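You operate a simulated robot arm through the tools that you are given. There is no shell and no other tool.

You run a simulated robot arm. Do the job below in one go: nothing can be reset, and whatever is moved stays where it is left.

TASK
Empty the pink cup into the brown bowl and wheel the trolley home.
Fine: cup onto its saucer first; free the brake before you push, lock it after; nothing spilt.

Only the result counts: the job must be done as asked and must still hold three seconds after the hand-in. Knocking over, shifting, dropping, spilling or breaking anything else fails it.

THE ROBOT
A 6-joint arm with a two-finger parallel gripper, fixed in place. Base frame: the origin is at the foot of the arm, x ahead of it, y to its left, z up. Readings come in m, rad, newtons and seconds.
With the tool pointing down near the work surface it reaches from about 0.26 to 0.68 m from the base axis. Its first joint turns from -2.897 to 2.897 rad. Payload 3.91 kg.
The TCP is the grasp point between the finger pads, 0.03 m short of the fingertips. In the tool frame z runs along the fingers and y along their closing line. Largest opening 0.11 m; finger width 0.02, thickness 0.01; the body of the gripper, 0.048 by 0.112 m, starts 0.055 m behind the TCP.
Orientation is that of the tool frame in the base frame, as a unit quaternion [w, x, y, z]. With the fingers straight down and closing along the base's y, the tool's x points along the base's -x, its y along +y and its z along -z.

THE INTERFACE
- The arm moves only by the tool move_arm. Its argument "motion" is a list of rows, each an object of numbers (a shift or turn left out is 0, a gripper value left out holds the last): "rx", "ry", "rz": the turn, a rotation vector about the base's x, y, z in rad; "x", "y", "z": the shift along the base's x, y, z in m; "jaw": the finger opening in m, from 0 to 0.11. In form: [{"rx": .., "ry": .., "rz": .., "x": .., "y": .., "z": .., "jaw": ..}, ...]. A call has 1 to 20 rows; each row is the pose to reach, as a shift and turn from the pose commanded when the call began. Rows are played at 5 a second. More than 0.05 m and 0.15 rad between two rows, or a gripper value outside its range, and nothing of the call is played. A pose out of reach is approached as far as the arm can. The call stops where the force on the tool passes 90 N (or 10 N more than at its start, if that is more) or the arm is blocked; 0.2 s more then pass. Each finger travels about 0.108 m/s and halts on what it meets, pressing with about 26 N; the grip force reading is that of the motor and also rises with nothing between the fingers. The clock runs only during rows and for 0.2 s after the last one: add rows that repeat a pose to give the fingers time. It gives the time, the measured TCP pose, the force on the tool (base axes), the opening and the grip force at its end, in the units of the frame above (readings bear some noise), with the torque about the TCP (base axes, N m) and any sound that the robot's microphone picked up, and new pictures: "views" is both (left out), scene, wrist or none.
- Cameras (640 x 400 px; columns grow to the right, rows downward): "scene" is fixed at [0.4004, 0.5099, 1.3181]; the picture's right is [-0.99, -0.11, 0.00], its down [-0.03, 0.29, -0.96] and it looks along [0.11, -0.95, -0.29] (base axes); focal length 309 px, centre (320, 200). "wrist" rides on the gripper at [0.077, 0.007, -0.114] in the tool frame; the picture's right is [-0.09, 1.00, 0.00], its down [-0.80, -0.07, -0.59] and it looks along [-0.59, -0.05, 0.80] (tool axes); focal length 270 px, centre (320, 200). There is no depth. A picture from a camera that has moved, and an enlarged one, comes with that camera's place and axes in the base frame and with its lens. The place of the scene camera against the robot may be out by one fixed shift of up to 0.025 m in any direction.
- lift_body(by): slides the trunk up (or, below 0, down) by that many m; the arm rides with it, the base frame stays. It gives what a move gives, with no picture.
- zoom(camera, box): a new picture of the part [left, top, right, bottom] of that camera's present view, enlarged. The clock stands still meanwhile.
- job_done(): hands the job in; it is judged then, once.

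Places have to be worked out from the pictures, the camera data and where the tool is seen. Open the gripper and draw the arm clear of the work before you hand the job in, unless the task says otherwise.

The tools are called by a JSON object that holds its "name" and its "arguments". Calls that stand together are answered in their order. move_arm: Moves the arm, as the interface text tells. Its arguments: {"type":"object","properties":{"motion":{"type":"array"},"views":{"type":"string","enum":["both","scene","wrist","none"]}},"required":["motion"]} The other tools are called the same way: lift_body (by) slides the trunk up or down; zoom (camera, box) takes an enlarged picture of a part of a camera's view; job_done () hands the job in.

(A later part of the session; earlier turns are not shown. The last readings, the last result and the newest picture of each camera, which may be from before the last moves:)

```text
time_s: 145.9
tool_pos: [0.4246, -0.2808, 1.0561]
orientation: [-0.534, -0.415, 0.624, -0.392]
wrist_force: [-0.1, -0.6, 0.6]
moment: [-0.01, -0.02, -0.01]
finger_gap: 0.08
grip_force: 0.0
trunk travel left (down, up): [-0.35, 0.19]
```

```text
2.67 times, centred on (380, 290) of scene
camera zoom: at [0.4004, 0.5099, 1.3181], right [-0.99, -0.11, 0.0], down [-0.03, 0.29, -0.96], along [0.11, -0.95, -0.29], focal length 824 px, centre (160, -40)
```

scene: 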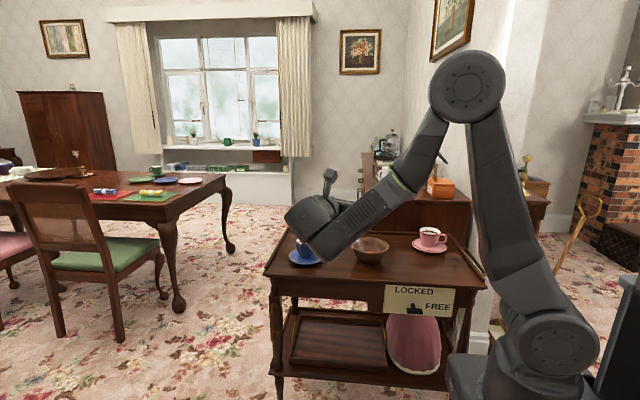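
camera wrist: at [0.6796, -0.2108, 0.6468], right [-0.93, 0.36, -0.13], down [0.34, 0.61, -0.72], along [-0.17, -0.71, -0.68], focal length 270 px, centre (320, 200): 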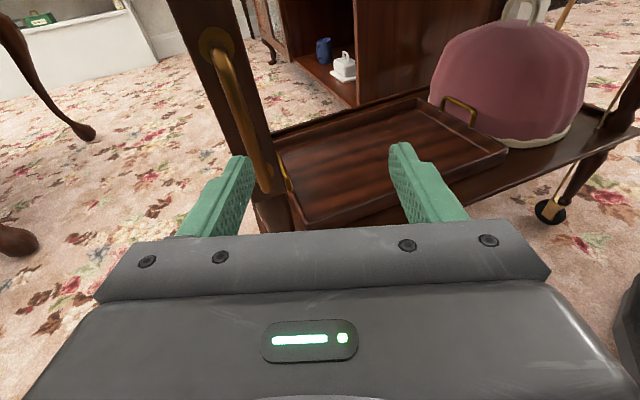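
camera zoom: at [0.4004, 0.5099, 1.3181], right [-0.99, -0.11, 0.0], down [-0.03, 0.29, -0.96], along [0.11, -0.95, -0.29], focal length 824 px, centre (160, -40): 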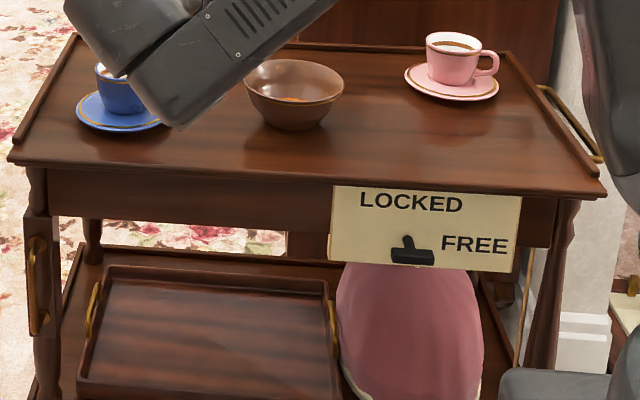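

The trolley is at rest, displaced about 45 mm in -x. Now I swing the camera to look towards -x past the trolley's end.

{"name": "move_arm", "arguments": {"motion": [{"rx": 0.028, "ry": -0.032, "rz": -0.119, "y": -0.01, "z": 0.02}, {"rx": 0.057, "ry": -0.064, "rz": -0.238, "y": -0.03, "z": 0.03, "x": -0.01}, {"rx": 0.085, "ry": -0.097, "rz": -0.357, "y": -0.05, "z": 0.03, "x": -0.03}, {"rx": 0.113, "ry": -0.129, "rz": -0.476, "y": -0.07, "z": 0.03, "x": -0.05}, {"rx": 0.142, "ry": -0.161, "rz": -0.595, "y": -0.09, "z": 0.03, "x": -0.07}, {"rx": 0.17, "ry": -0.193, "rz": -0.714, "y": -0.11, "z": 0.03, "x": -0.09}, {"rx": 0.198, "ry": -0.225, "rz": -0.833, "y": -0.13, "z": 0.03, "x": -0.11}, {"rx": 0.226, "ry": -0.258, "rz": -0.952, "y": -0.15, "z": 0.03, "x": -0.13}, {"rx": 0.255, "ry": -0.29, "rz": -1.071, "y": -0.18, "z": 0.03, "x": -0.15}, {"rx": 0.283, "ry": -0.322, "rz": -1.19, "y": -0.21, "z": 0.03, "x": -0.17}, {"rx": 0.283, "ry": -0.322, "rz": -1.19, "y": -0.25, "z": 0.03, "x": -0.19}, {"rx": 0.283, "ry": -0.322, "rz": -1.19, "y": -0.28, "z": 0.03, "x": -0.21}, {"rx": 0.283, "ry": -0.322, "rz": -1.19, "y": -0.28, "z": 0.03, "x": -0.21}], "views": "both"}}

```text
time_s: 148.7
tool_pos: [0.2125, -0.5627, 1.0868]
orientation: [-0.498, 0.0, 0.867, 0.001]
wrist_force: [-1.2, 0.5, 0.1]
moment: [0.02, 0.0, -0.02]
finger_gap: 0.0799
grip_force: 0.1
out of reach, approached as far as the arm can: row 10
trunk travel left (down, up): [-0.35, 0.19]
camera wrist: at [0.2729, -0.5554, 1.2117], right [0.04, 1.0, -0.08], down [0.92, -0.07, -0.4], along [-0.4, -0.05, -0.92], focal length 270 px, centre (320, 200)
```

scene: 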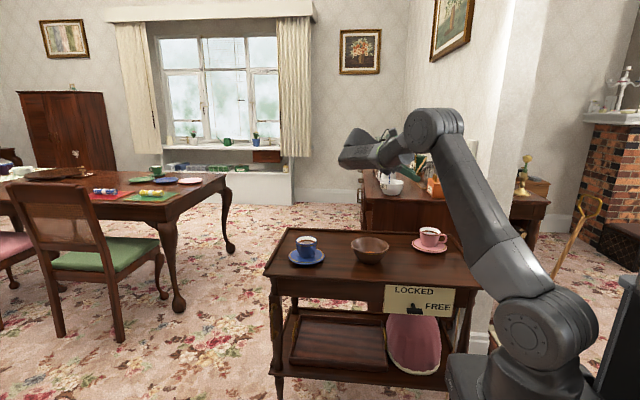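
wrist: 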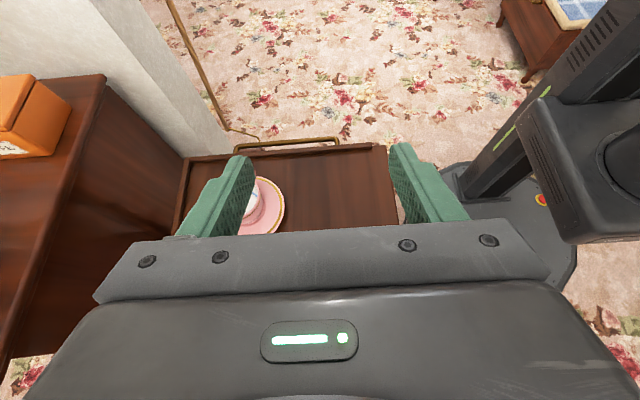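

{"name": "zoom", "arguments": {"camera": "wrist", "box": [120, 0, 440, 200]}}

{"name": "zoom", "arguments": {"camera": "wrist", "box": [120, 80, 280, 180]}}

```text
2.00 times, centred on (280, 100) of wrist
camera zoom: at [0.2729, -0.5554, 1.2117], right [0.04, 1.0, -0.08], down [0.92, -0.07, -0.4], along [-0.4, -0.05, -0.92], focal length 541 px, centre (400, 400)
```

zoom: 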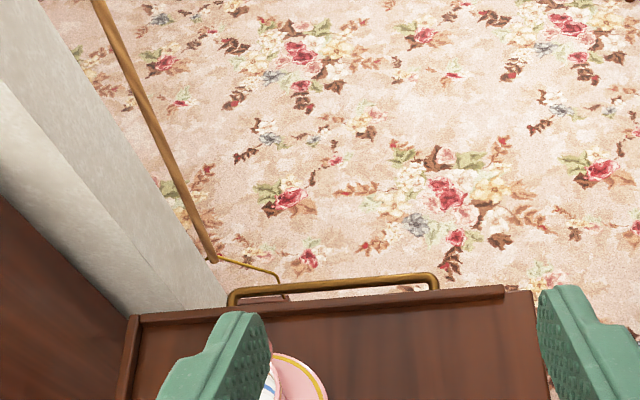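

```text
4.00 times, centred on (200, 130) of wrist
camera zoom: at [0.2729, -0.5554, 1.2117], right [0.04, 1.0, -0.08], down [0.92, -0.07, -0.4], along [-0.4, -0.05, -0.92], focal length 1081 px, centre (800, 480)
```

zoom: 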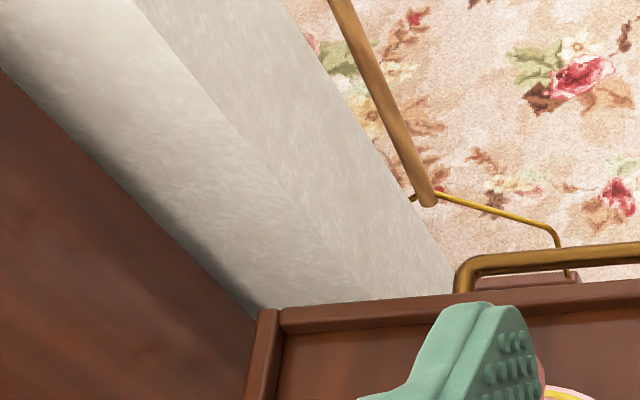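

No marker on the -x side either. The sweeper stands well beyond, at x about -0.45. The handle began at the outer limit of my reach, so home must lie -x, and I will pull until the run ends. I swing back to the front first.

{"name": "move_arm", "arguments": {"motion": [{"rx": -0.032, "ry": 0.032, "rz": 0.118, "y": 0.03, "x": 0.01}, {"rx": -0.063, "ry": 0.063, "rz": 0.236, "y": 0.06, "x": 0.03}, {"rx": -0.095, "ry": 0.095, "rz": 0.354, "y": 0.09, "x": 0.05}, {"rx": -0.126, "ry": 0.126, "rz": 0.471, "y": 0.12, "x": 0.07}, {"rx": -0.158, "ry": 0.158, "rz": 0.589, "y": 0.15, "x": 0.09}, {"rx": -0.189, "ry": 0.189, "rz": 0.707, "y": 0.18, "x": 0.11}, {"rx": -0.221, "ry": 0.221, "rz": 0.825, "y": 0.21, "x": 0.13}, {"rx": -0.252, "ry": 0.252, "rz": 0.943, "y": 0.24, "x": 0.15}, {"rx": -0.284, "ry": 0.284, "rz": 1.061, "y": 0.26, "x": 0.18}, {"rx": -0.315, "ry": 0.315, "rz": 1.178, "y": 0.28, "x": 0.21}, {"rx": -0.347, "ry": 0.347, "rz": 1.296, "y": 0.29, "x": 0.24}, {"rx": -0.378, "ry": 0.378, "rz": 1.414, "y": 0.29, "x": 0.27}, {"rx": -0.41, "ry": 0.41, "rz": 1.532, "y": 0.29, "x": 0.3}, {"rx": -0.41, "ry": 0.41, "rz": 1.532, "y": 0.29, "x": 0.33}, {"rx": -0.41, "ry": 0.41, "rz": 1.532, "y": 0.29, "x": 0.33}], "views": "none"}}

```text
time_s: 151.9
tool_pos: [0.5439, -0.2706, 1.086]
orientation: [0.5, 0.5, -0.499, 0.501]
wrist_force: [0.5, -0.5, -0.1]
moment: [0.02, 0.02, 0.01]
finger_gap: 0.0801
grip_force: 0.1
trunk travel left (down, up): [-0.35, 0.19]
```

The tool is squared up and in front of the trolley. I descend to handle height.

{"name": "move_arm", "arguments": {"motion": [{"z": -0.04, "x": 0.01}, {"z": -0.085, "x": 0.02}, {"z": -0.13, "x": 0.03}, {"z": -0.175, "x": 0.04}, {"z": -0.22, "x": 0.05}, {"z": -0.265, "x": 0.06}, {"z": -0.31, "x": 0.07}, {"z": -0.355, "x": 0.08}, {"z": -0.4, "x": 0.09}, {"z": -0.445, "x": 0.1}, {"z": -0.49, "x": 0.11}, {"z": -0.535, "x": 0.12, "y": -0.01}, {"z": -0.535, "x": 0.13, "y": -0.03}, {"z": -0.535, "x": 0.13, "y": -0.03}], "views": "both"}}

{"name": "zoom", "arguments": {"camera": "wrist", "box": [200, 20, 440, 230]}}

```text
time_s: 154.9
tool_pos: [0.6736, -0.3023, 0.551]
orientation: [0.5, 0.5, -0.5, 0.5]
wrist_force: [0.4, 0.5, -0.8]
moment: [-0.01, -0.02, -0.01]
finger_gap: 0.08
grip_force: 0.0
trunk travel left (down, up): [-0.35, 0.19]
camera wrist: at [0.6668, -0.187, 0.6291], right [-1.0, 0.0, -0.09], down [0.07, 0.6, -0.8], along [0.05, -0.8, -0.59], focal length 270 px, centre (320, 200)
```

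scene: 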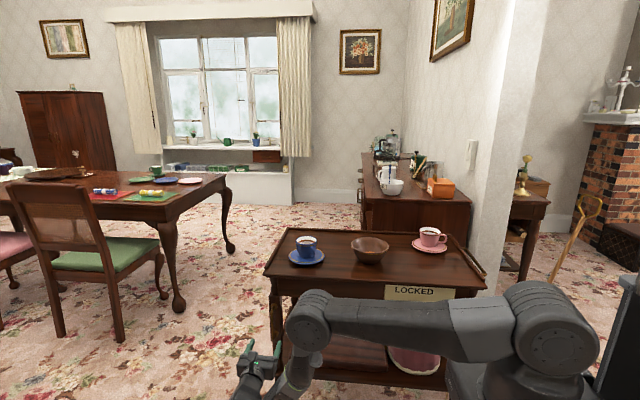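
wrist: 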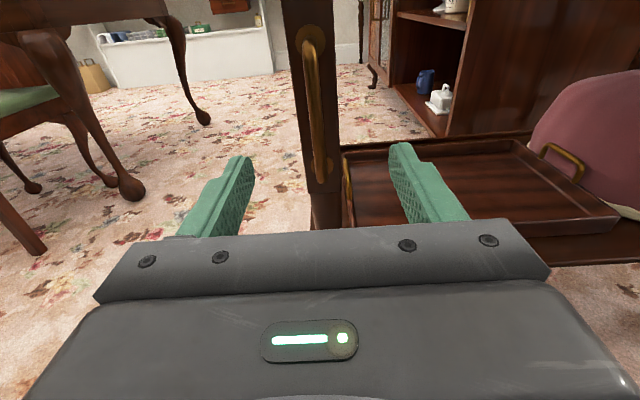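

```text
1.90 times, centred on (320, 125) of wrist
camera zoom: at [0.6668, -0.187, 0.6291], right [-1.0, 0.0, -0.09], down [0.07, 0.6, -0.8], along [0.05, -0.8, -0.59], focal length 515 px, centre (320, 343)
```

zoom: 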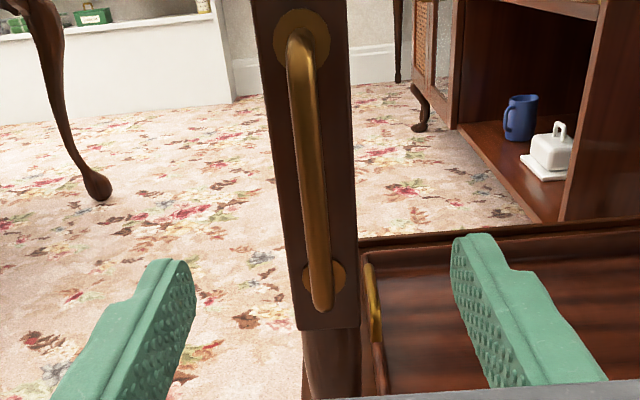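

The handle bar is now at x = 0.678. I move in and close on it.

{"name": "move_arm", "arguments": {"motion": [{"x": 0.002, "y": -0.03}, {"x": 0.004, "y": -0.06}, {"x": 0.004, "y": -0.085}, {"x": 0.004, "y": -0.1}, {"x": 0.004, "y": -0.107}, {"x": 0.004, "y": -0.107, "jaw": 0.05}, {"x": 0.004, "y": -0.107, "jaw": 0.03}, {"x": 0.004, "y": -0.107, "jaw": 0.015}, {"x": 0.004, "y": -0.107, "jaw": 0.008}, {"x": 0.004, "y": -0.107, "jaw": 0.004}, {"x": 0.004, "y": -0.107, "jaw": 0.004}], "views": "wrist"}}

```text
time_s: 157.3
tool_pos: [0.6791, -0.4075, 0.5507]
orientation: [0.499, 0.501, -0.501, 0.499]
wrist_force: [-5.4, 0.1, -1.2]
moment: [-0.14, -0.03, -0.05]
finger_gap: 0.0117
grip_force: 45.2
trunk travel left (down, up): [-0.35, 0.19]
camera wrist: at [0.672, -0.2932, 0.6289], right [-1.0, 0.0, -0.09], down [0.07, 0.6, -0.8], along [0.05, -0.8, -0.59], focal length 270 px, centre (320, 200)
```

wrist: 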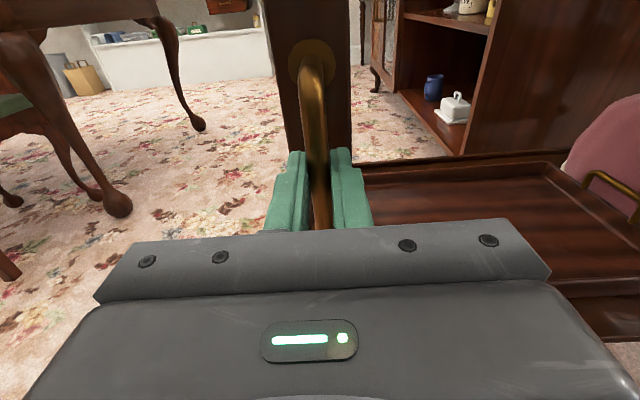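

It is gripped. I pull -x slowly and watch for the end of travel.

{"name": "move_arm", "arguments": {"motion": [{"x": -0.001}, {"x": -0.003}, {"x": -0.006}, {"x": -0.01}, {"x": -0.015}, {"x": -0.02}, {"x": -0.026}, {"x": -0.032}, {"x": -0.038}, {"x": -0.044}, {"x": -0.05}, {"x": -0.056}, {"x": -0.062}, {"x": -0.067}, {"x": -0.071}, {"x": -0.074}, {"x": -0.076}, {"x": -0.077}, {"x": -0.077}], "views": "both"}}

```text
time_s: 161.3
tool_pos: [0.6019, -0.4083, 0.5519]
orientation: [0.5, 0.5, -0.5, 0.501]
wrist_force: [5.0, 17.5, -0.7]
moment: [0.26, -0.03, 0.02]
finger_gap: 0.0116
grip_force: 45.0
trunk travel left (down, up): [-0.35, 0.19]
camera wrist: at [0.5953, -0.2932, 0.6288], right [-1.0, 0.0, -0.09], down [0.07, 0.59, -0.8], along [0.05, -0.8, -0.59], focal length 270 px, centre (320, 200)
```

scene: 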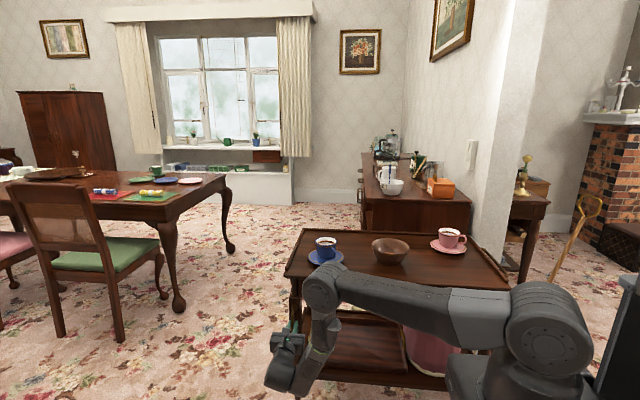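
wrist: 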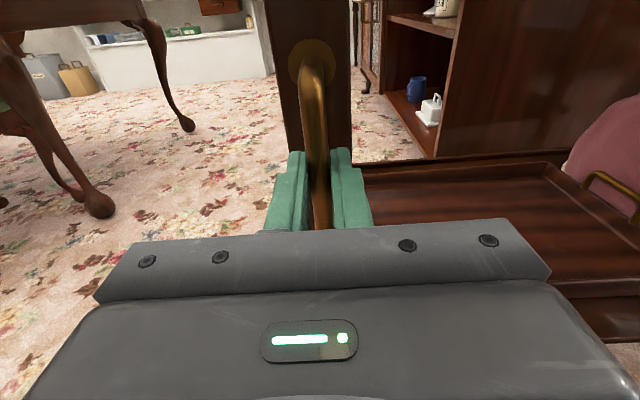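

The y force has grown to 17 N, so I check whether the trolley is yawing.

{"name": "zoom", "arguments": {"camera": "scene", "box": [270, 210, 540, 380]}}

```text
2.35 times, centred on (405, 295) of scene
camera zoom: at [0.4004, 0.5099, 1.3181], right [-0.99, -0.11, 0.0], down [-0.03, 0.29, -0.96], along [0.11, -0.95, -0.29], focal length 728 px, centre (120, -24)
```

zoom: 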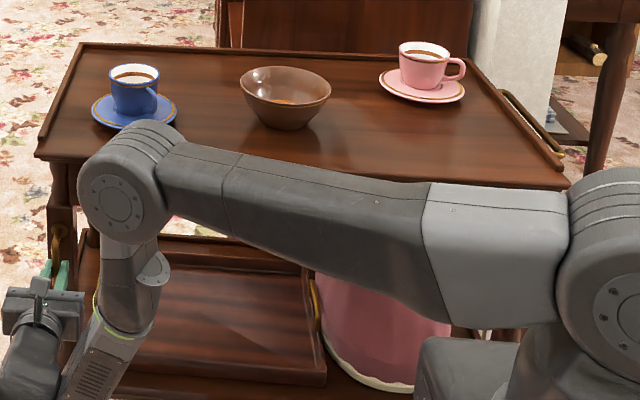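

There is no yaw; the edges stay parallel. I relieve y by 2 mm and keep pulling -x.

{"name": "move_arm", "arguments": {"motion": [{"x": -0.001, "y": 0.001}, {"x": -0.003, "y": 0.002}, {"x": -0.006, "y": 0.002}, {"x": -0.01, "y": 0.002}, {"x": -0.015, "y": 0.002}, {"x": -0.02, "y": 0.002}, {"x": -0.026, "y": 0.002}, {"x": -0.032, "y": 0.002}, {"x": -0.038, "y": 0.002}, {"x": -0.044, "y": 0.002}, {"x": -0.05, "y": 0.002}, {"x": -0.056, "y": 0.002}, {"x": -0.062, "y": 0.002}, {"x": -0.067, "y": 0.002}, {"x": -0.071, "y": 0.002}, {"x": -0.074, "y": 0.002}, {"x": -0.076, "y": 0.002}, {"x": -0.077, "y": 0.002}, {"x": -0.077, "y": 0.002}], "views": "both"}}

```text
time_s: 165.3
tool_pos: [0.5247, -0.4071, 0.5519]
orientation: [-0.5, -0.5, 0.501, -0.499]
wrist_force: [4.0, -10.9, -1.1]
moment: [-1.32, -0.02, 0.06]
finger_gap: 0.0118
grip_force: 44.7
trunk travel left (down, up): [-0.35, 0.19]
camera wrist: at [0.5179, -0.2932, 0.6289], right [-1.0, 0.0, -0.09], down [0.07, 0.6, -0.8], along [0.05, -0.8, -0.59], focal length 270 px, centre (320, 200)
```

scene: 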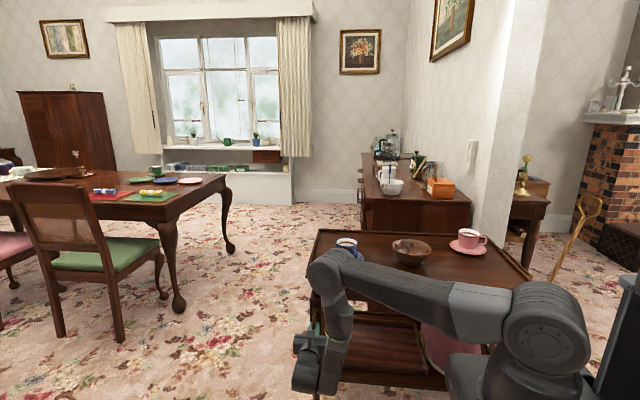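
wrist: 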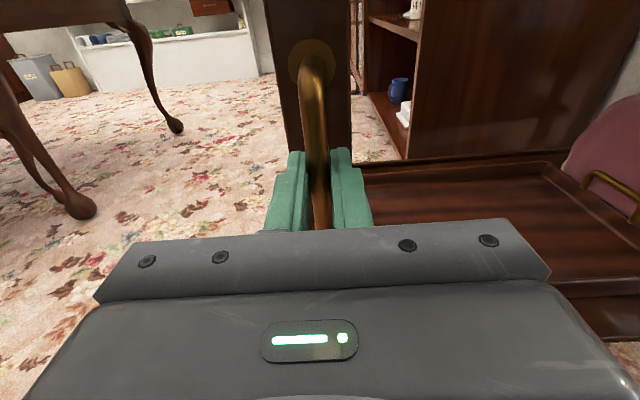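

It still rolls freely at about 4 N after roughly 0.20 m. The sweeper's head may be near x -0.3, so I go on in small portions, watching force and view.

{"name": "move_arm", "arguments": {"motion": [{"x": -0.001, "y": -0.0005}, {"x": -0.003, "y": -0.001}, {"x": -0.006, "y": -0.001}, {"x": -0.009, "y": -0.001}, {"x": -0.012, "y": -0.001}, {"x": -0.015, "y": -0.001}, {"x": -0.018, "y": -0.001}, {"x": -0.021, "y": -0.001}, {"x": -0.023, "y": -0.001}, {"x": -0.025, "y": -0.001}, {"x": -0.025, "y": -0.001}], "views": "both"}}

{"name": "zoom", "arguments": {"camera": "scene", "box": [430, 200, 640, 340]}}

```text
time_s: 167.7
tool_pos: [0.5, -0.4089, 0.5504]
orientation: [0.499, 0.5, -0.499, 0.501]
wrist_force: [3.1, 4.3, 1.3]
moment: [0.85, 0.01, 0.09]
finger_gap: 0.0115
grip_force: 45.5
trunk travel left (down, up): [-0.35, 0.19]
camera wrist: at [0.4932, -0.2932, 0.6288], right [-1.0, 0.0, -0.09], down [0.07, 0.59, -0.8], along [0.05, -0.8, -0.59], focal length 270 px, centre (320, 200)
```

scene: 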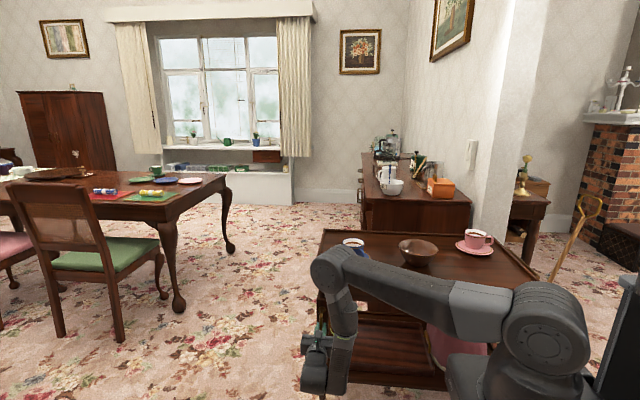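
wrist: 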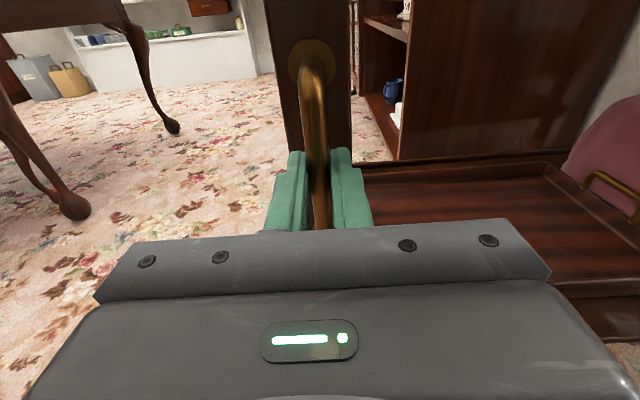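

```text
2.86 times, centred on (535, 270) of scene
camera zoom: at [0.4004, 0.5099, 1.3181], right [-0.99, -0.11, 0.0], down [-0.03, 0.29, -0.96], along [0.11, -0.95, -0.29], focal length 883 px, centre (-294, 0)
```

zoom: 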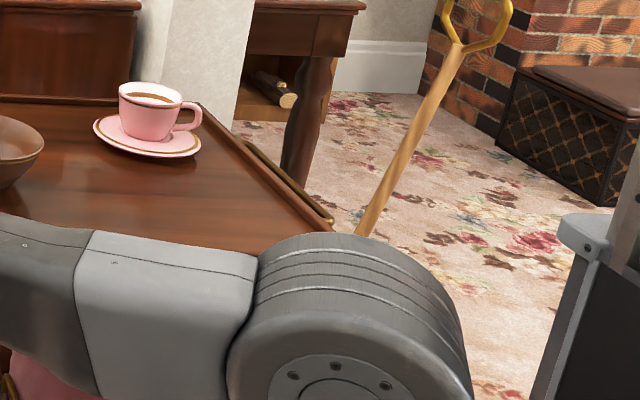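

Still free after about 0.22 m. Before going farther I release the handle, straight back this time, so I can check the sweeper and the right-hand end from above.

{"name": "move_arm", "arguments": {"motion": [{"jaw": 0.02}, {"jaw": 0.04}, {"jaw": 0.06}, {"jaw": 0.06, "y": 0.02}, {"jaw": 0.06, "y": 0.05}, {"jaw": 0.06, "y": 0.08}, {"jaw": 0.06, "y": 0.11}, {"jaw": 0.06, "y": 0.12, "z": 0.04}, {"jaw": 0.06, "y": 0.12, "z": 0.085}, {"jaw": 0.06, "y": 0.12, "z": 0.13}, {"jaw": 0.06, "y": 0.12, "z": 0.175}, {"jaw": 0.06, "y": 0.12, "z": 0.22}, {"jaw": 0.06, "y": 0.12, "z": 0.265}, {"jaw": 0.06, "y": 0.12, "z": 0.31}, {"jaw": 0.06, "y": 0.12, "z": 0.355}, {"jaw": 0.06, "y": 0.12, "z": 0.4}, {"jaw": 0.06, "y": 0.12, "z": 0.445}, {"jaw": 0.06, "y": 0.12, "z": 0.49}, {"jaw": 0.06, "y": 0.12, "z": 0.535}, {"jaw": 0.06, "y": 0.12, "z": 0.535}], "views": "scene"}}

```text
time_s: 171.9
tool_pos: [0.4997, -0.2889, 1.0865]
orientation: [0.5, 0.5, -0.5, 0.5]
wrist_force: [-0.4, -0.2, 0.2]
moment: [-0.03, -0.03, 0.05]
finger_gap: 0.06
grip_force: 0.1
trunk travel left (down, up): [-0.35, 0.19]
```

scene: 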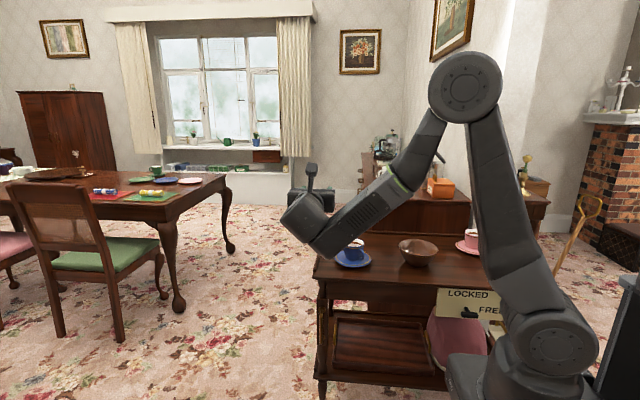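

The trolley stays put. I swing over to look down past its right-hand end.

{"name": "move_arm", "arguments": {"motion": [{"rx": 0.029, "ry": -0.029, "rz": -0.109, "x": -0.02, "y": -0.01}, {"rx": 0.059, "ry": -0.059, "rz": -0.219, "x": -0.04, "y": -0.02}, {"rx": 0.088, "ry": -0.088, "rz": -0.328, "x": -0.06, "y": -0.04}, {"rx": 0.117, "ry": -0.117, "rz": -0.438, "x": -0.08, "y": -0.06}, {"rx": 0.146, "ry": -0.146, "rz": -0.547, "x": -0.1, "y": -0.08}, {"rx": 0.176, "ry": -0.176, "rz": -0.657, "x": -0.12, "y": -0.1}, {"rx": 0.205, "ry": -0.205, "rz": -0.766, "x": -0.14, "y": -0.12}, {"rx": 0.234, "ry": -0.234, "rz": -0.875, "x": -0.16, "y": -0.14}, {"rx": 0.264, "ry": -0.264, "rz": -0.985, "x": -0.18, "y": -0.16}, {"rx": 0.293, "ry": -0.293, "rz": -1.094, "x": -0.2, "y": -0.18}, {"rx": 0.322, "ry": -0.322, "rz": -1.204, "x": -0.22, "y": -0.2}, {"rx": 0.351, "ry": -0.351, "rz": -1.313, "x": -0.24, "y": -0.22}, {"rx": 0.381, "ry": -0.381, "rz": -1.423, "x": -0.27, "y": -0.24}, {"rx": 0.41, "ry": -0.41, "rz": -1.532, "x": -0.3, "y": -0.26}, {"rx": 0.41, "ry": -0.41, "rz": -1.532, "x": -0.33, "y": -0.28}, {"rx": 0.41, "ry": -0.41, "rz": -1.532, "x": -0.36, "y": -0.3}, {"rx": 0.41, "ry": -0.41, "rz": -1.532, "x": -0.38, "y": -0.31}, {"rx": 0.41, "ry": -0.41, "rz": -1.532, "x": -0.38, "y": -0.31}], "views": "both"}}

{"name": "zoom", "arguments": {"camera": "wrist", "box": [120, 0, 440, 200]}}

```text
time_s: 175.7
tool_pos: [0.1194, -0.5997, 1.0853]
orientation: [-0.5, 0.0, 0.866, 0.0]
wrist_force: [0.7, 0.5, -0.2]
moment: [0.03, 0.0, 0.02]
finger_gap: 0.0598
grip_force: 0.0
trunk travel left (down, up): [-0.35, 0.19]
camera wrist: at [0.1804, -0.5928, 1.2107], right [0.04, 1.0, -0.08], down [0.92, -0.07, -0.4], along [-0.4, -0.05, -0.92], focal length 270 px, centre (320, 200)
```

scene: 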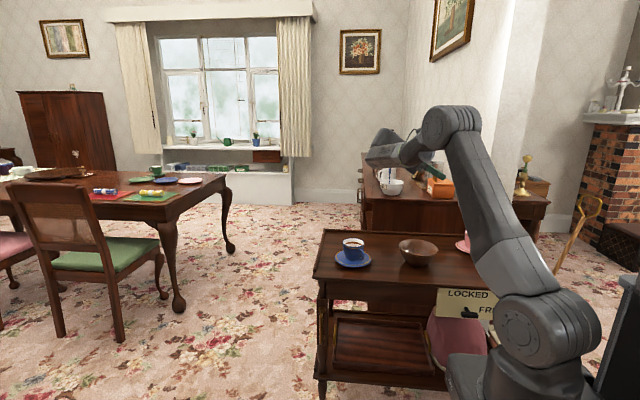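
wrist: 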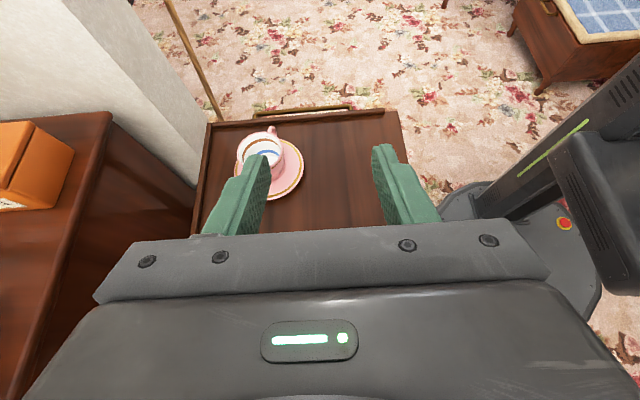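

```text
2.00 times, centred on (280, 100) of wrist
camera zoom: at [0.1804, -0.5928, 1.2107], right [0.04, 1.0, -0.08], down [0.92, -0.07, -0.4], along [-0.4, -0.05, -0.92], focal length 541 px, centre (400, 400)
```

zoom: 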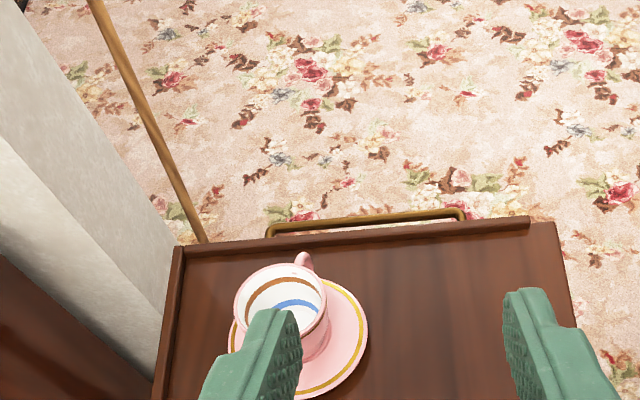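

The sweeper's head seems to sit close beyond the trolley's right end, so going farther -x is risky. I re-examine the floor closely, including the area just vacated, for any home marks.

{"name": "zoom", "arguments": {"camera": "scene", "box": [180, 250, 340, 400]}}

{"name": "zoom", "arguments": {"camera": "scene", "box": [20, 270, 220, 400]}}

{"name": "zoom", "arguments": {"camera": "scene", "box": [180, 190, 380, 300]}}

{"name": "zoom", "arguments": {"camera": "scene", "box": [480, 180, 640, 300]}}

```text
2.67 times, centred on (260, 325) of scene
camera zoom: at [0.4004, 0.5099, 1.3181], right [-0.99, -0.11, 0.0], down [-0.03, 0.29, -0.96], along [0.11, -0.95, -0.29], focal length 824 px, centre (480, -133)
```

zoom: 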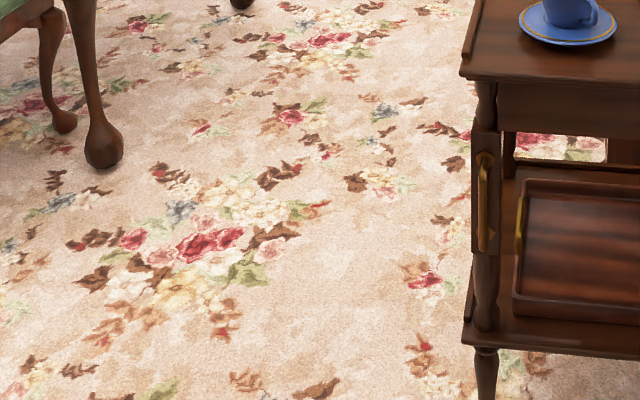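

```text
3.08 times, centred on (120, 335) of scene
camera zoom: at [0.4004, 0.5099, 1.3181], right [-0.99, -0.11, 0.0], down [-0.03, 0.29, -0.96], along [0.11, -0.95, -0.29], focal length 951 px, centre (935, -215)
```

zoom: 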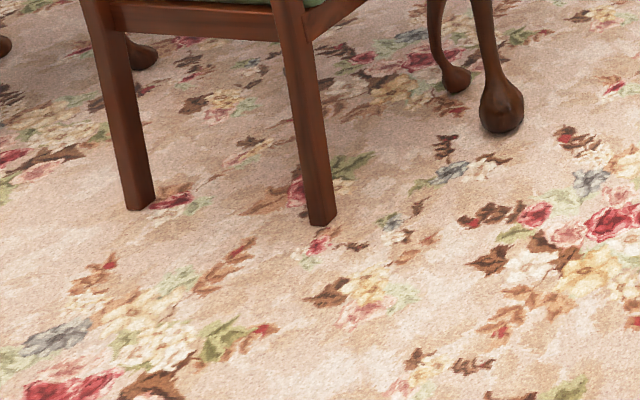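

```text
3.20 times, centred on (280, 245) of scene
camera zoom: at [0.4004, 0.5099, 1.3181], right [-0.99, -0.11, 0.0], down [-0.03, 0.29, -0.96], along [0.11, -0.95, -0.29], focal length 990 px, centre (448, 56)
```

zoom: 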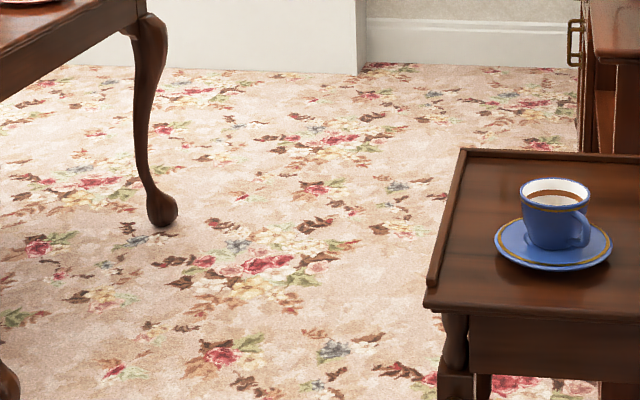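

```text
3.33 times, centred on (560, 240) of scene
camera zoom: at [0.4004, 0.5099, 1.3181], right [-0.99, -0.11, 0.0], down [-0.03, 0.29, -0.96], along [0.11, -0.95, -0.29], focal length 1031 px, centre (-480, 67)
```

zoom: 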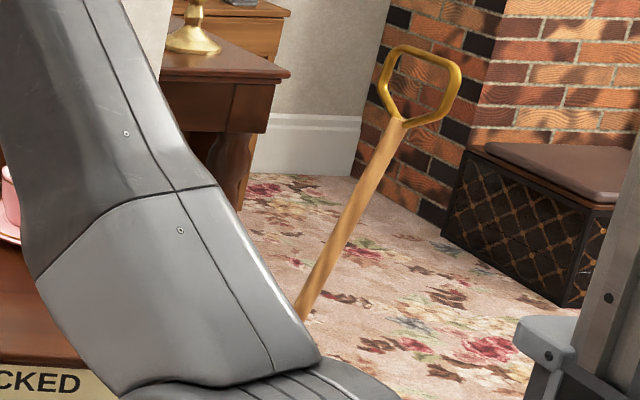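

No marks on the carpet anywhere. I want an accurate look at the sweeper and pier near the trolley's right end, so I take the camera straight above that area.

{"name": "move_arm", "arguments": {"motion": [{"rx": 0.023, "ry": -0.023, "rz": 0.13, "y": 0.01}, {"rx": 0.046, "ry": -0.046, "rz": 0.259, "y": 0.02}, {"rx": 0.068, "ry": -0.068, "rz": 0.389, "y": 0.03, "x": -0.01}, {"rx": 0.091, "ry": -0.091, "rz": 0.518, "y": 0.04, "x": -0.03}, {"rx": 0.114, "ry": -0.114, "rz": 0.648, "y": 0.05, "x": -0.05}, {"rx": 0.137, "ry": -0.137, "rz": 0.777, "y": 0.05, "x": -0.07}, {"rx": 0.159, "ry": -0.159, "rz": 0.907, "y": 0.05, "x": -0.09}, {"rx": 0.182, "ry": -0.182, "rz": 1.036, "y": 0.05, "x": -0.11}, {"rx": 0.205, "ry": -0.205, "rz": 1.166, "y": 0.05, "x": -0.13}, {"rx": 0.228, "ry": -0.228, "rz": 1.295, "y": 0.05, "x": -0.15}, {"rx": 0.251, "ry": -0.251, "rz": 1.425, "y": 0.05, "x": -0.18}, {"rx": 0.273, "ry": -0.273, "rz": 1.554, "y": 0.05, "x": -0.21}, {"rx": 0.273, "ry": -0.273, "rz": 1.554, "y": 0.05, "x": -0.24}, {"rx": 0.273, "ry": -0.273, "rz": 1.554, "y": 0.05, "x": -0.24}], "views": "both"}}

```text
time_s: 178.7
tool_pos: [-0.0551, -0.5496, 1.0834]
orientation: [-0.275, -0.617, 0.703, -0.223]
wrist_force: [1.0, -0.2, -0.8]
moment: [0.0, -0.02, -0.01]
finger_gap: 0.0599
grip_force: 0.1
out of reach, approached as far as the arm can: row 11, 12, 13, 14
trunk travel left (down, up): [-0.35, 0.19]
camera wrist: at [-0.0554, -0.5309, 1.2218], right [-0.98, 0.2, -0.03], down [0.2, 0.97, -0.09], along [0.01, -0.09, -1.0], focal length 270 px, centre (320, 200)
```

scene: 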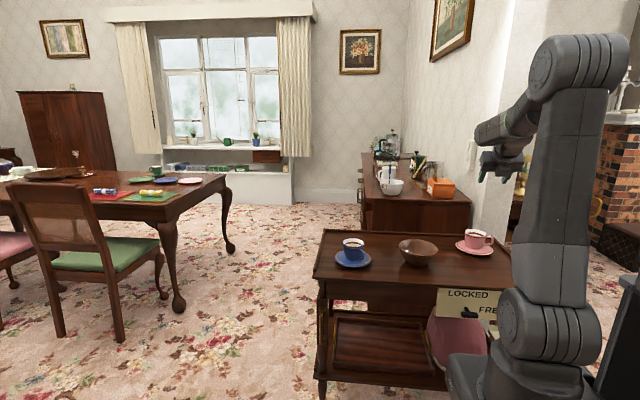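
wrist: 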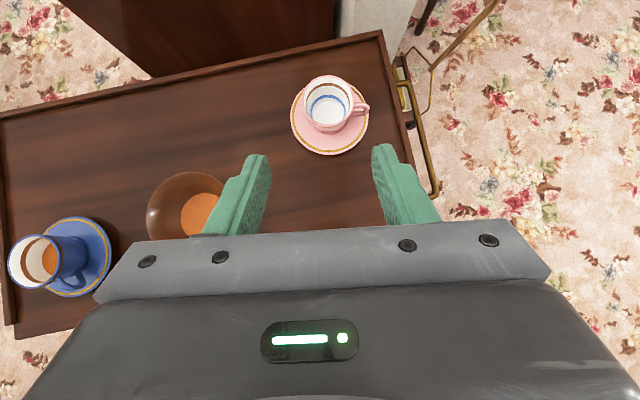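

Now I have a good view nearly straight down; I enlarge the right-hand end.

{"name": "zoom", "arguments": {"camera": "wrist", "box": [300, 0, 500, 130]}}

{"name": "zoom", "arguments": {"camera": "wrist", "box": [0, 0, 420, 240]}}

```text
3.08 times, centred on (400, 65) of wrist
camera zoom: at [-0.0554, -0.5309, 1.2218], right [-0.98, 0.2, -0.03], down [0.2, 0.97, -0.09], along [0.01, -0.09, -1.0], focal length 832 px, centre (74, 615)
```

zoom: 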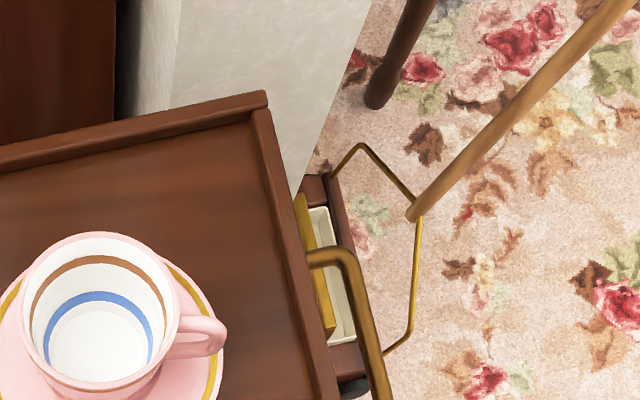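

```text
1.52 times, centred on (210, 120) of wrist
camera zoom: at [-0.0554, -0.5309, 1.2218], right [-0.98, 0.2, -0.03], down [0.2, 0.97, -0.09], along [0.01, -0.09, -1.0], focal length 412 px, centre (488, 322)
```

zoom: 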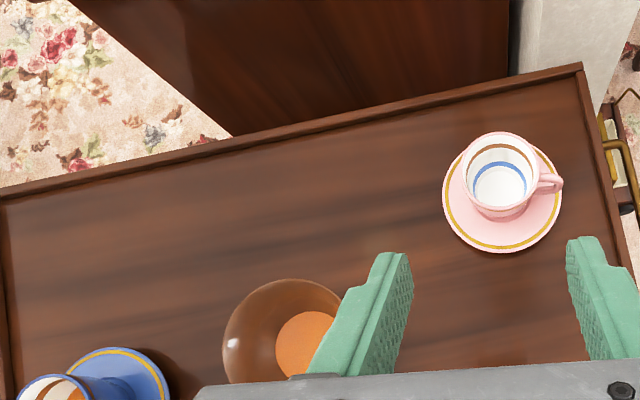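

From here the sweeper's head lies at about x -0.5, y beyond -0.87, and the pier's face is at y about -0.88. The trolley's back edge runs at y -0.859, so the way in -x is clear. I go back round to the handle to continue.

{"name": "move_arm", "arguments": {"motion": [{"x": 0.02, "y": 0.02, "rx": -0.065, "ry": 0.003, "rz": 0.011}, {"x": 0.05, "y": 0.05, "rx": -0.13, "ry": 0.005, "rz": 0.022}, {"x": 0.08, "y": 0.08, "rx": -0.195, "ry": 0.008, "rz": 0.033}, {"x": 0.11, "y": 0.11, "rx": -0.26, "ry": 0.011, "rz": 0.044}, {"x": 0.14, "y": 0.14, "rx": -0.326, "ry": 0.013, "rz": 0.055}, {"x": 0.17, "y": 0.17, "rx": -0.391, "ry": 0.016, "rz": 0.066}, {"x": 0.2, "y": 0.2, "rx": -0.456, "ry": 0.019, "rz": 0.076}, {"x": 0.235, "y": 0.22, "rx": -0.521, "ry": 0.022, "rz": 0.087}, {"x": 0.27, "y": 0.24, "rx": -0.586, "ry": 0.024, "rz": 0.098}, {"x": 0.31, "y": 0.26, "rx": -0.651, "ry": 0.027, "rz": 0.109}, {"x": 0.35, "y": 0.27, "rx": -0.716, "ry": 0.03, "rz": 0.12}, {"x": 0.39, "y": 0.28, "rx": -0.782, "ry": 0.032, "rz": 0.131}, {"x": 0.43, "y": 0.28, "rx": -0.847, "ry": 0.035, "rz": 0.142}, {"x": 0.475, "y": 0.28, "rx": -0.847, "ry": 0.035, "rz": 0.142}, {"x": 0.475, "y": 0.28, "rx": -0.847, "ry": 0.035, "rz": 0.142}], "views": "scene"}}

```text
time_s: 181.9
tool_pos: [0.4199, -0.2687, 1.0811]
orientation: [0.5, 0.501, -0.499, 0.5]
wrist_force: [0.1, 0.2, 0.7]
moment: [0.0, -0.01, -0.02]
finger_gap: 0.06
grip_force: 0.1
trunk travel left (down, up): [-0.35, 0.19]
```

scene: 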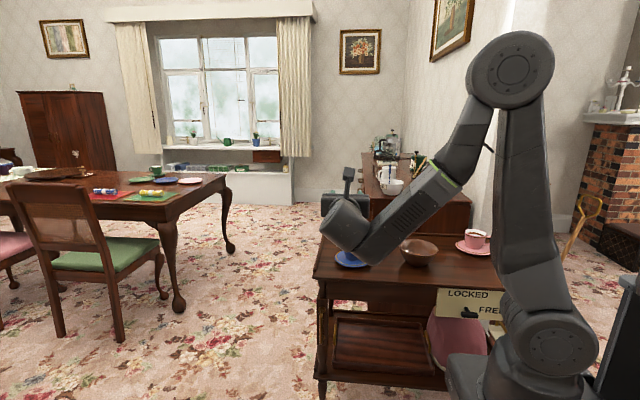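

The pose is square again. I descend to the handle, now at x about 0.50.

{"name": "move_arm", "arguments": {"motion": [{"z": -0.045, "x": 0.005}, {"z": -0.09, "x": 0.012}, {"z": -0.135, "x": 0.019}, {"z": -0.18, "x": 0.026}, {"z": -0.225, "x": 0.033}, {"z": -0.27, "x": 0.04}, {"z": -0.315, "x": 0.047}, {"z": -0.36, "x": 0.054}, {"z": -0.405, "x": 0.061}, {"z": -0.45, "x": 0.068}, {"z": -0.495, "x": 0.075}, {"z": -0.53, "x": 0.08, "y": -0.02}, {"z": -0.53, "x": 0.08, "y": -0.03}, {"z": -0.53, "x": 0.08, "y": -0.03}], "views": "wrist"}}

{"name": "zoom", "arguments": {"camera": "wrist", "box": [200, 20, 440, 230]}}

```text
time_s: 184.9
tool_pos: [0.4991, -0.2977, 0.553]
orientation: [0.5, 0.5, -0.5, 0.5]
wrist_force: [-0.2, 0.1, 0.3]
moment: [0.0, -0.02, 0.03]
finger_gap: 0.06
grip_force: 0.0
trunk travel left (down, up): [-0.35, 0.19]
camera wrist: at [0.4925, -0.1835, 0.6307], right [-1.0, 0.0, -0.09], down [0.07, 0.6, -0.8], along [0.05, -0.8, -0.59], focal length 270 px, centre (320, 200)
```

wrist: 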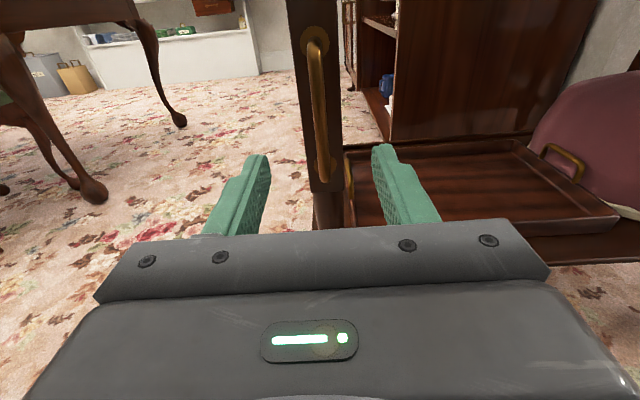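

```text
1.90 times, centred on (320, 125) of wrist
camera zoom: at [0.4925, -0.1835, 0.6307], right [-1.0, 0.0, -0.09], down [0.07, 0.6, -0.8], along [0.05, -0.8, -0.59], focal length 515 px, centre (320, 343)
```

zoom: 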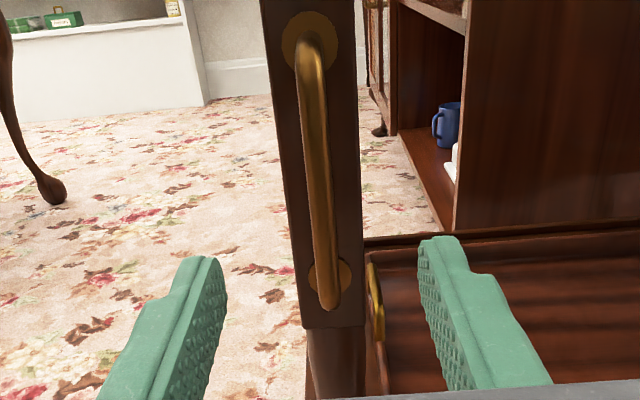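

The bar is at x = 0.500, well lined up. I move in and grip it.

{"name": "move_arm", "arguments": {"motion": [{"x": 0.001, "y": -0.03}, {"x": 0.001, "y": -0.06}, {"x": 0.001, "y": -0.085}, {"x": 0.001, "y": -0.102}, {"x": 0.001, "y": -0.11}, {"x": 0.001, "y": -0.11, "jaw": 0.04}, {"x": 0.001, "y": -0.11, "jaw": 0.02}, {"x": 0.001, "y": -0.11, "jaw": 0.01}, {"x": 0.001, "y": -0.11, "jaw": 0.004}, {"x": 0.001, "y": -0.11, "jaw": 0.004}], "views": "none"}}

```text
time_s: 187.1
tool_pos: [0.5014, -0.4097, 0.5527]
orientation: [0.5, 0.501, -0.5, 0.5]
wrist_force: [-3.5, -0.1, -0.4]
moment: [-0.17, -0.08, -0.02]
finger_gap: 0.0118
grip_force: 45.5
trunk travel left (down, up): [-0.35, 0.19]
```

The handle is gripped. I pull -x again slowly.

{"name": "move_arm", "arguments": {"motion": [{"x": -0.001}, {"x": -0.003}, {"x": -0.006}, {"x": -0.01}, {"x": -0.015}, {"x": -0.02}, {"x": -0.025}, {"x": -0.03}, {"x": -0.035}, {"x": -0.04}, {"x": -0.045}, {"x": -0.05}, {"x": -0.054}, {"x": -0.057}, {"x": -0.059}, {"x": -0.06}, {"x": -0.06}], "views": "both"}}

```text
time_s: 190.7
tool_pos: [0.4403, -0.4087, 0.5528]
orientation: [0.5, 0.5, -0.5, 0.499]
wrist_force: [4.2, -15.6, -4.1]
moment: [-1.22, -0.1, 0.04]
finger_gap: 0.0117
grip_force: 45.6
trunk travel left (down, up): [-0.35, 0.19]
camera wrist: at [0.4335, -0.2945, 0.6305], right [-1.0, 0.0, -0.09], down [0.07, 0.6, -0.8], along [0.05, -0.8, -0.59], focal length 270 px, centre (320, 200)
```

scene: 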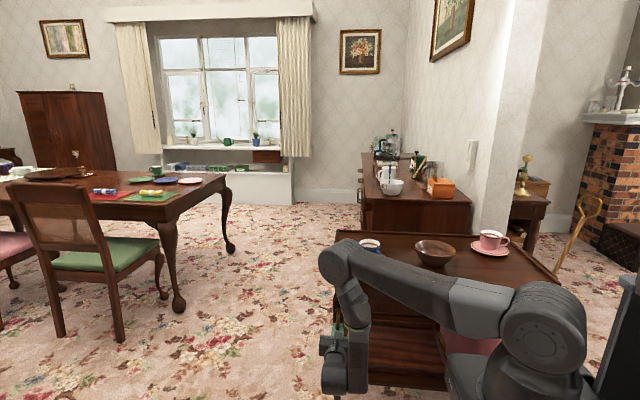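
wrist: 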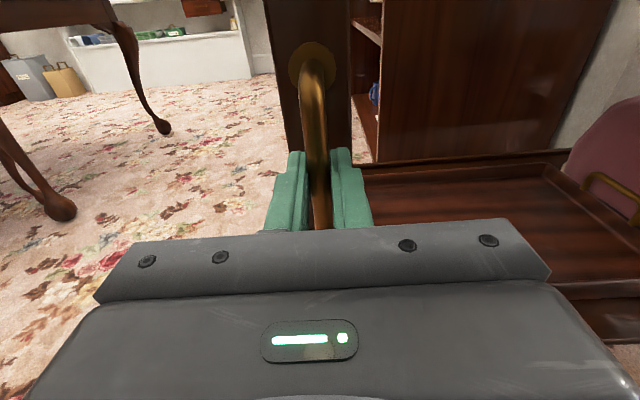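

Still rolling freely (4 N) with 0.28 m done. I continue in another small portion.

{"name": "move_arm", "arguments": {"motion": [{"x": -0.001, "y": -0.001}, {"x": -0.003, "y": -0.0015}, {"x": -0.006, "y": -0.0015}, {"x": -0.01, "y": -0.0015}, {"x": -0.014, "y": -0.0015}, {"x": -0.018, "y": -0.0015}, {"x": -0.022, "y": -0.0015}, {"x": -0.026, "y": -0.0015}, {"x": -0.03, "y": -0.0015}, {"x": -0.034, "y": -0.0015}, {"x": -0.037, "y": -0.0015}, {"x": -0.039, "y": -0.0015}, {"x": -0.04, "y": -0.0015}, {"x": -0.04, "y": -0.0015}], "views": "both"}}

```text
time_s: 193.7
tool_pos: [0.399, -0.4091, 0.5519]
orientation: [0.5, 0.5, -0.5, 0.5]
wrist_force: [3.9, 24.4, -12.0]
moment: [-0.28, -0.17, 0.04]
finger_gap: 0.0117
grip_force: 44.9
trunk travel left (down, up): [-0.35, 0.19]
camera wrist: at [0.3928, -0.295, 0.6305], right [-1.0, 0.0, -0.09], down [0.07, 0.6, -0.8], along [0.05, -0.8, -0.59], focal length 270 px, centre (320, 200)
```

scene: 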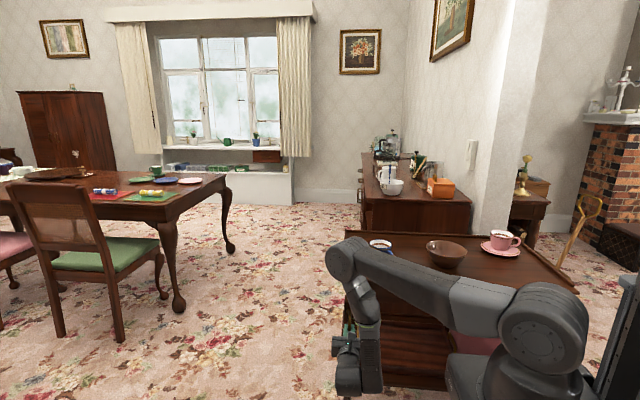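
wrist: 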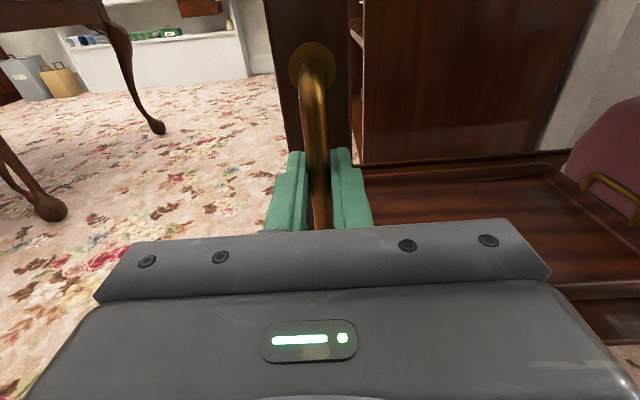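

Still free at 0.32 m. I keep going in small portions and correct y.

{"name": "move_arm", "arguments": {"motion": [{"x": -0.001, "y": 0.001}, {"x": -0.003, "y": 0.0015}, {"x": -0.006, "y": 0.0015}, {"x": -0.01, "y": 0.0015}, {"x": -0.014, "y": 0.0015}, {"x": -0.018, "y": 0.0015}, {"x": -0.022, "y": 0.0015}, {"x": -0.026, "y": 0.0015}, {"x": -0.03, "y": 0.0015}, {"x": -0.034, "y": 0.0015}, {"x": -0.037, "y": 0.0015}, {"x": -0.039, "y": 0.0015}, {"x": -0.04, "y": 0.0015}, {"x": -0.04, "y": 0.0015}], "views": "both"}}

```text
time_s: 196.7
tool_pos: [0.3592, -0.4101, 0.5531]
orientation: [0.499, 0.501, -0.5, 0.5]
wrist_force: [2.2, -18.0, -2.3]
moment: [1.19, -0.03, 0.03]
finger_gap: 0.0113
grip_force: 45.0
trunk travel left (down, up): [-0.35, 0.19]
camera wrist: at [0.3533, -0.295, 0.6306], right [-1.0, 0.0, -0.09], down [0.07, 0.6, -0.8], along [0.05, -0.8, -0.59], focal length 270 px, centre (320, 200)
```

scene: 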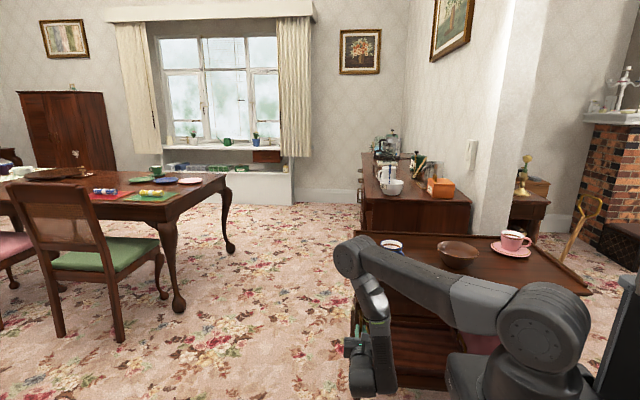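
wrist: 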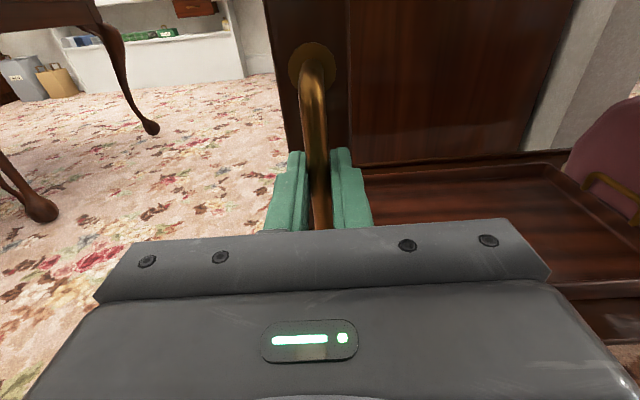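

Still rolling, no stop and no sound so far (0.36 m). I continue a little.

{"name": "move_arm", "arguments": {"motion": [{"x": -0.001, "y": -0.001}, {"x": -0.003, "y": -0.001}, {"x": -0.006, "y": -0.001}, {"x": -0.01, "y": -0.001}, {"x": -0.014, "y": -0.001}, {"x": -0.018, "y": -0.001}, {"x": -0.022, "y": -0.001}, {"x": -0.026, "y": -0.001}, {"x": -0.029, "y": -0.001}, {"x": -0.031, "y": -0.001}, {"x": -0.032, "y": -0.001}, {"x": -0.032, "y": -0.001}], "views": "both"}}

```text
time_s: 199.3
tool_pos: [0.3277, -0.4091, 0.5527]
orientation: [0.499, 0.502, -0.499, 0.5]
wrist_force: [4.0, 2.6, 4.0]
moment: [-0.13, -0.15, 0.03]
finger_gap: 0.0116
grip_force: 44.4
trunk travel left (down, up): [-0.35, 0.19]
camera wrist: at [0.3211, -0.2949, 0.6305], right [-1.0, 0.0, -0.09], down [0.07, 0.6, -0.8], along [0.05, -0.8, -0.59], focal length 270 px, centre (320, 200)
```

scene: 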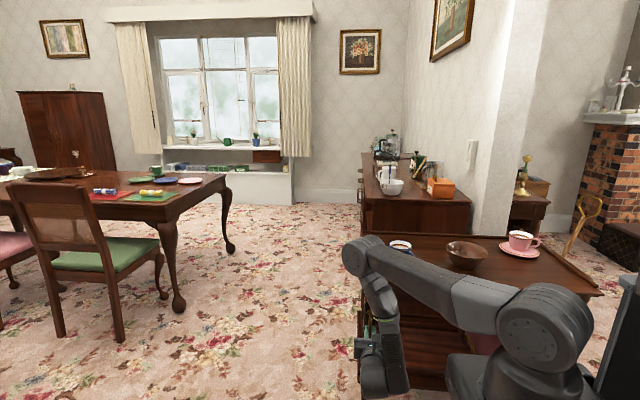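
wrist: 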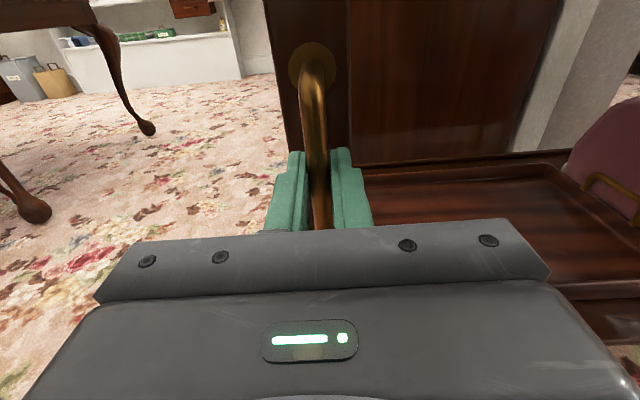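

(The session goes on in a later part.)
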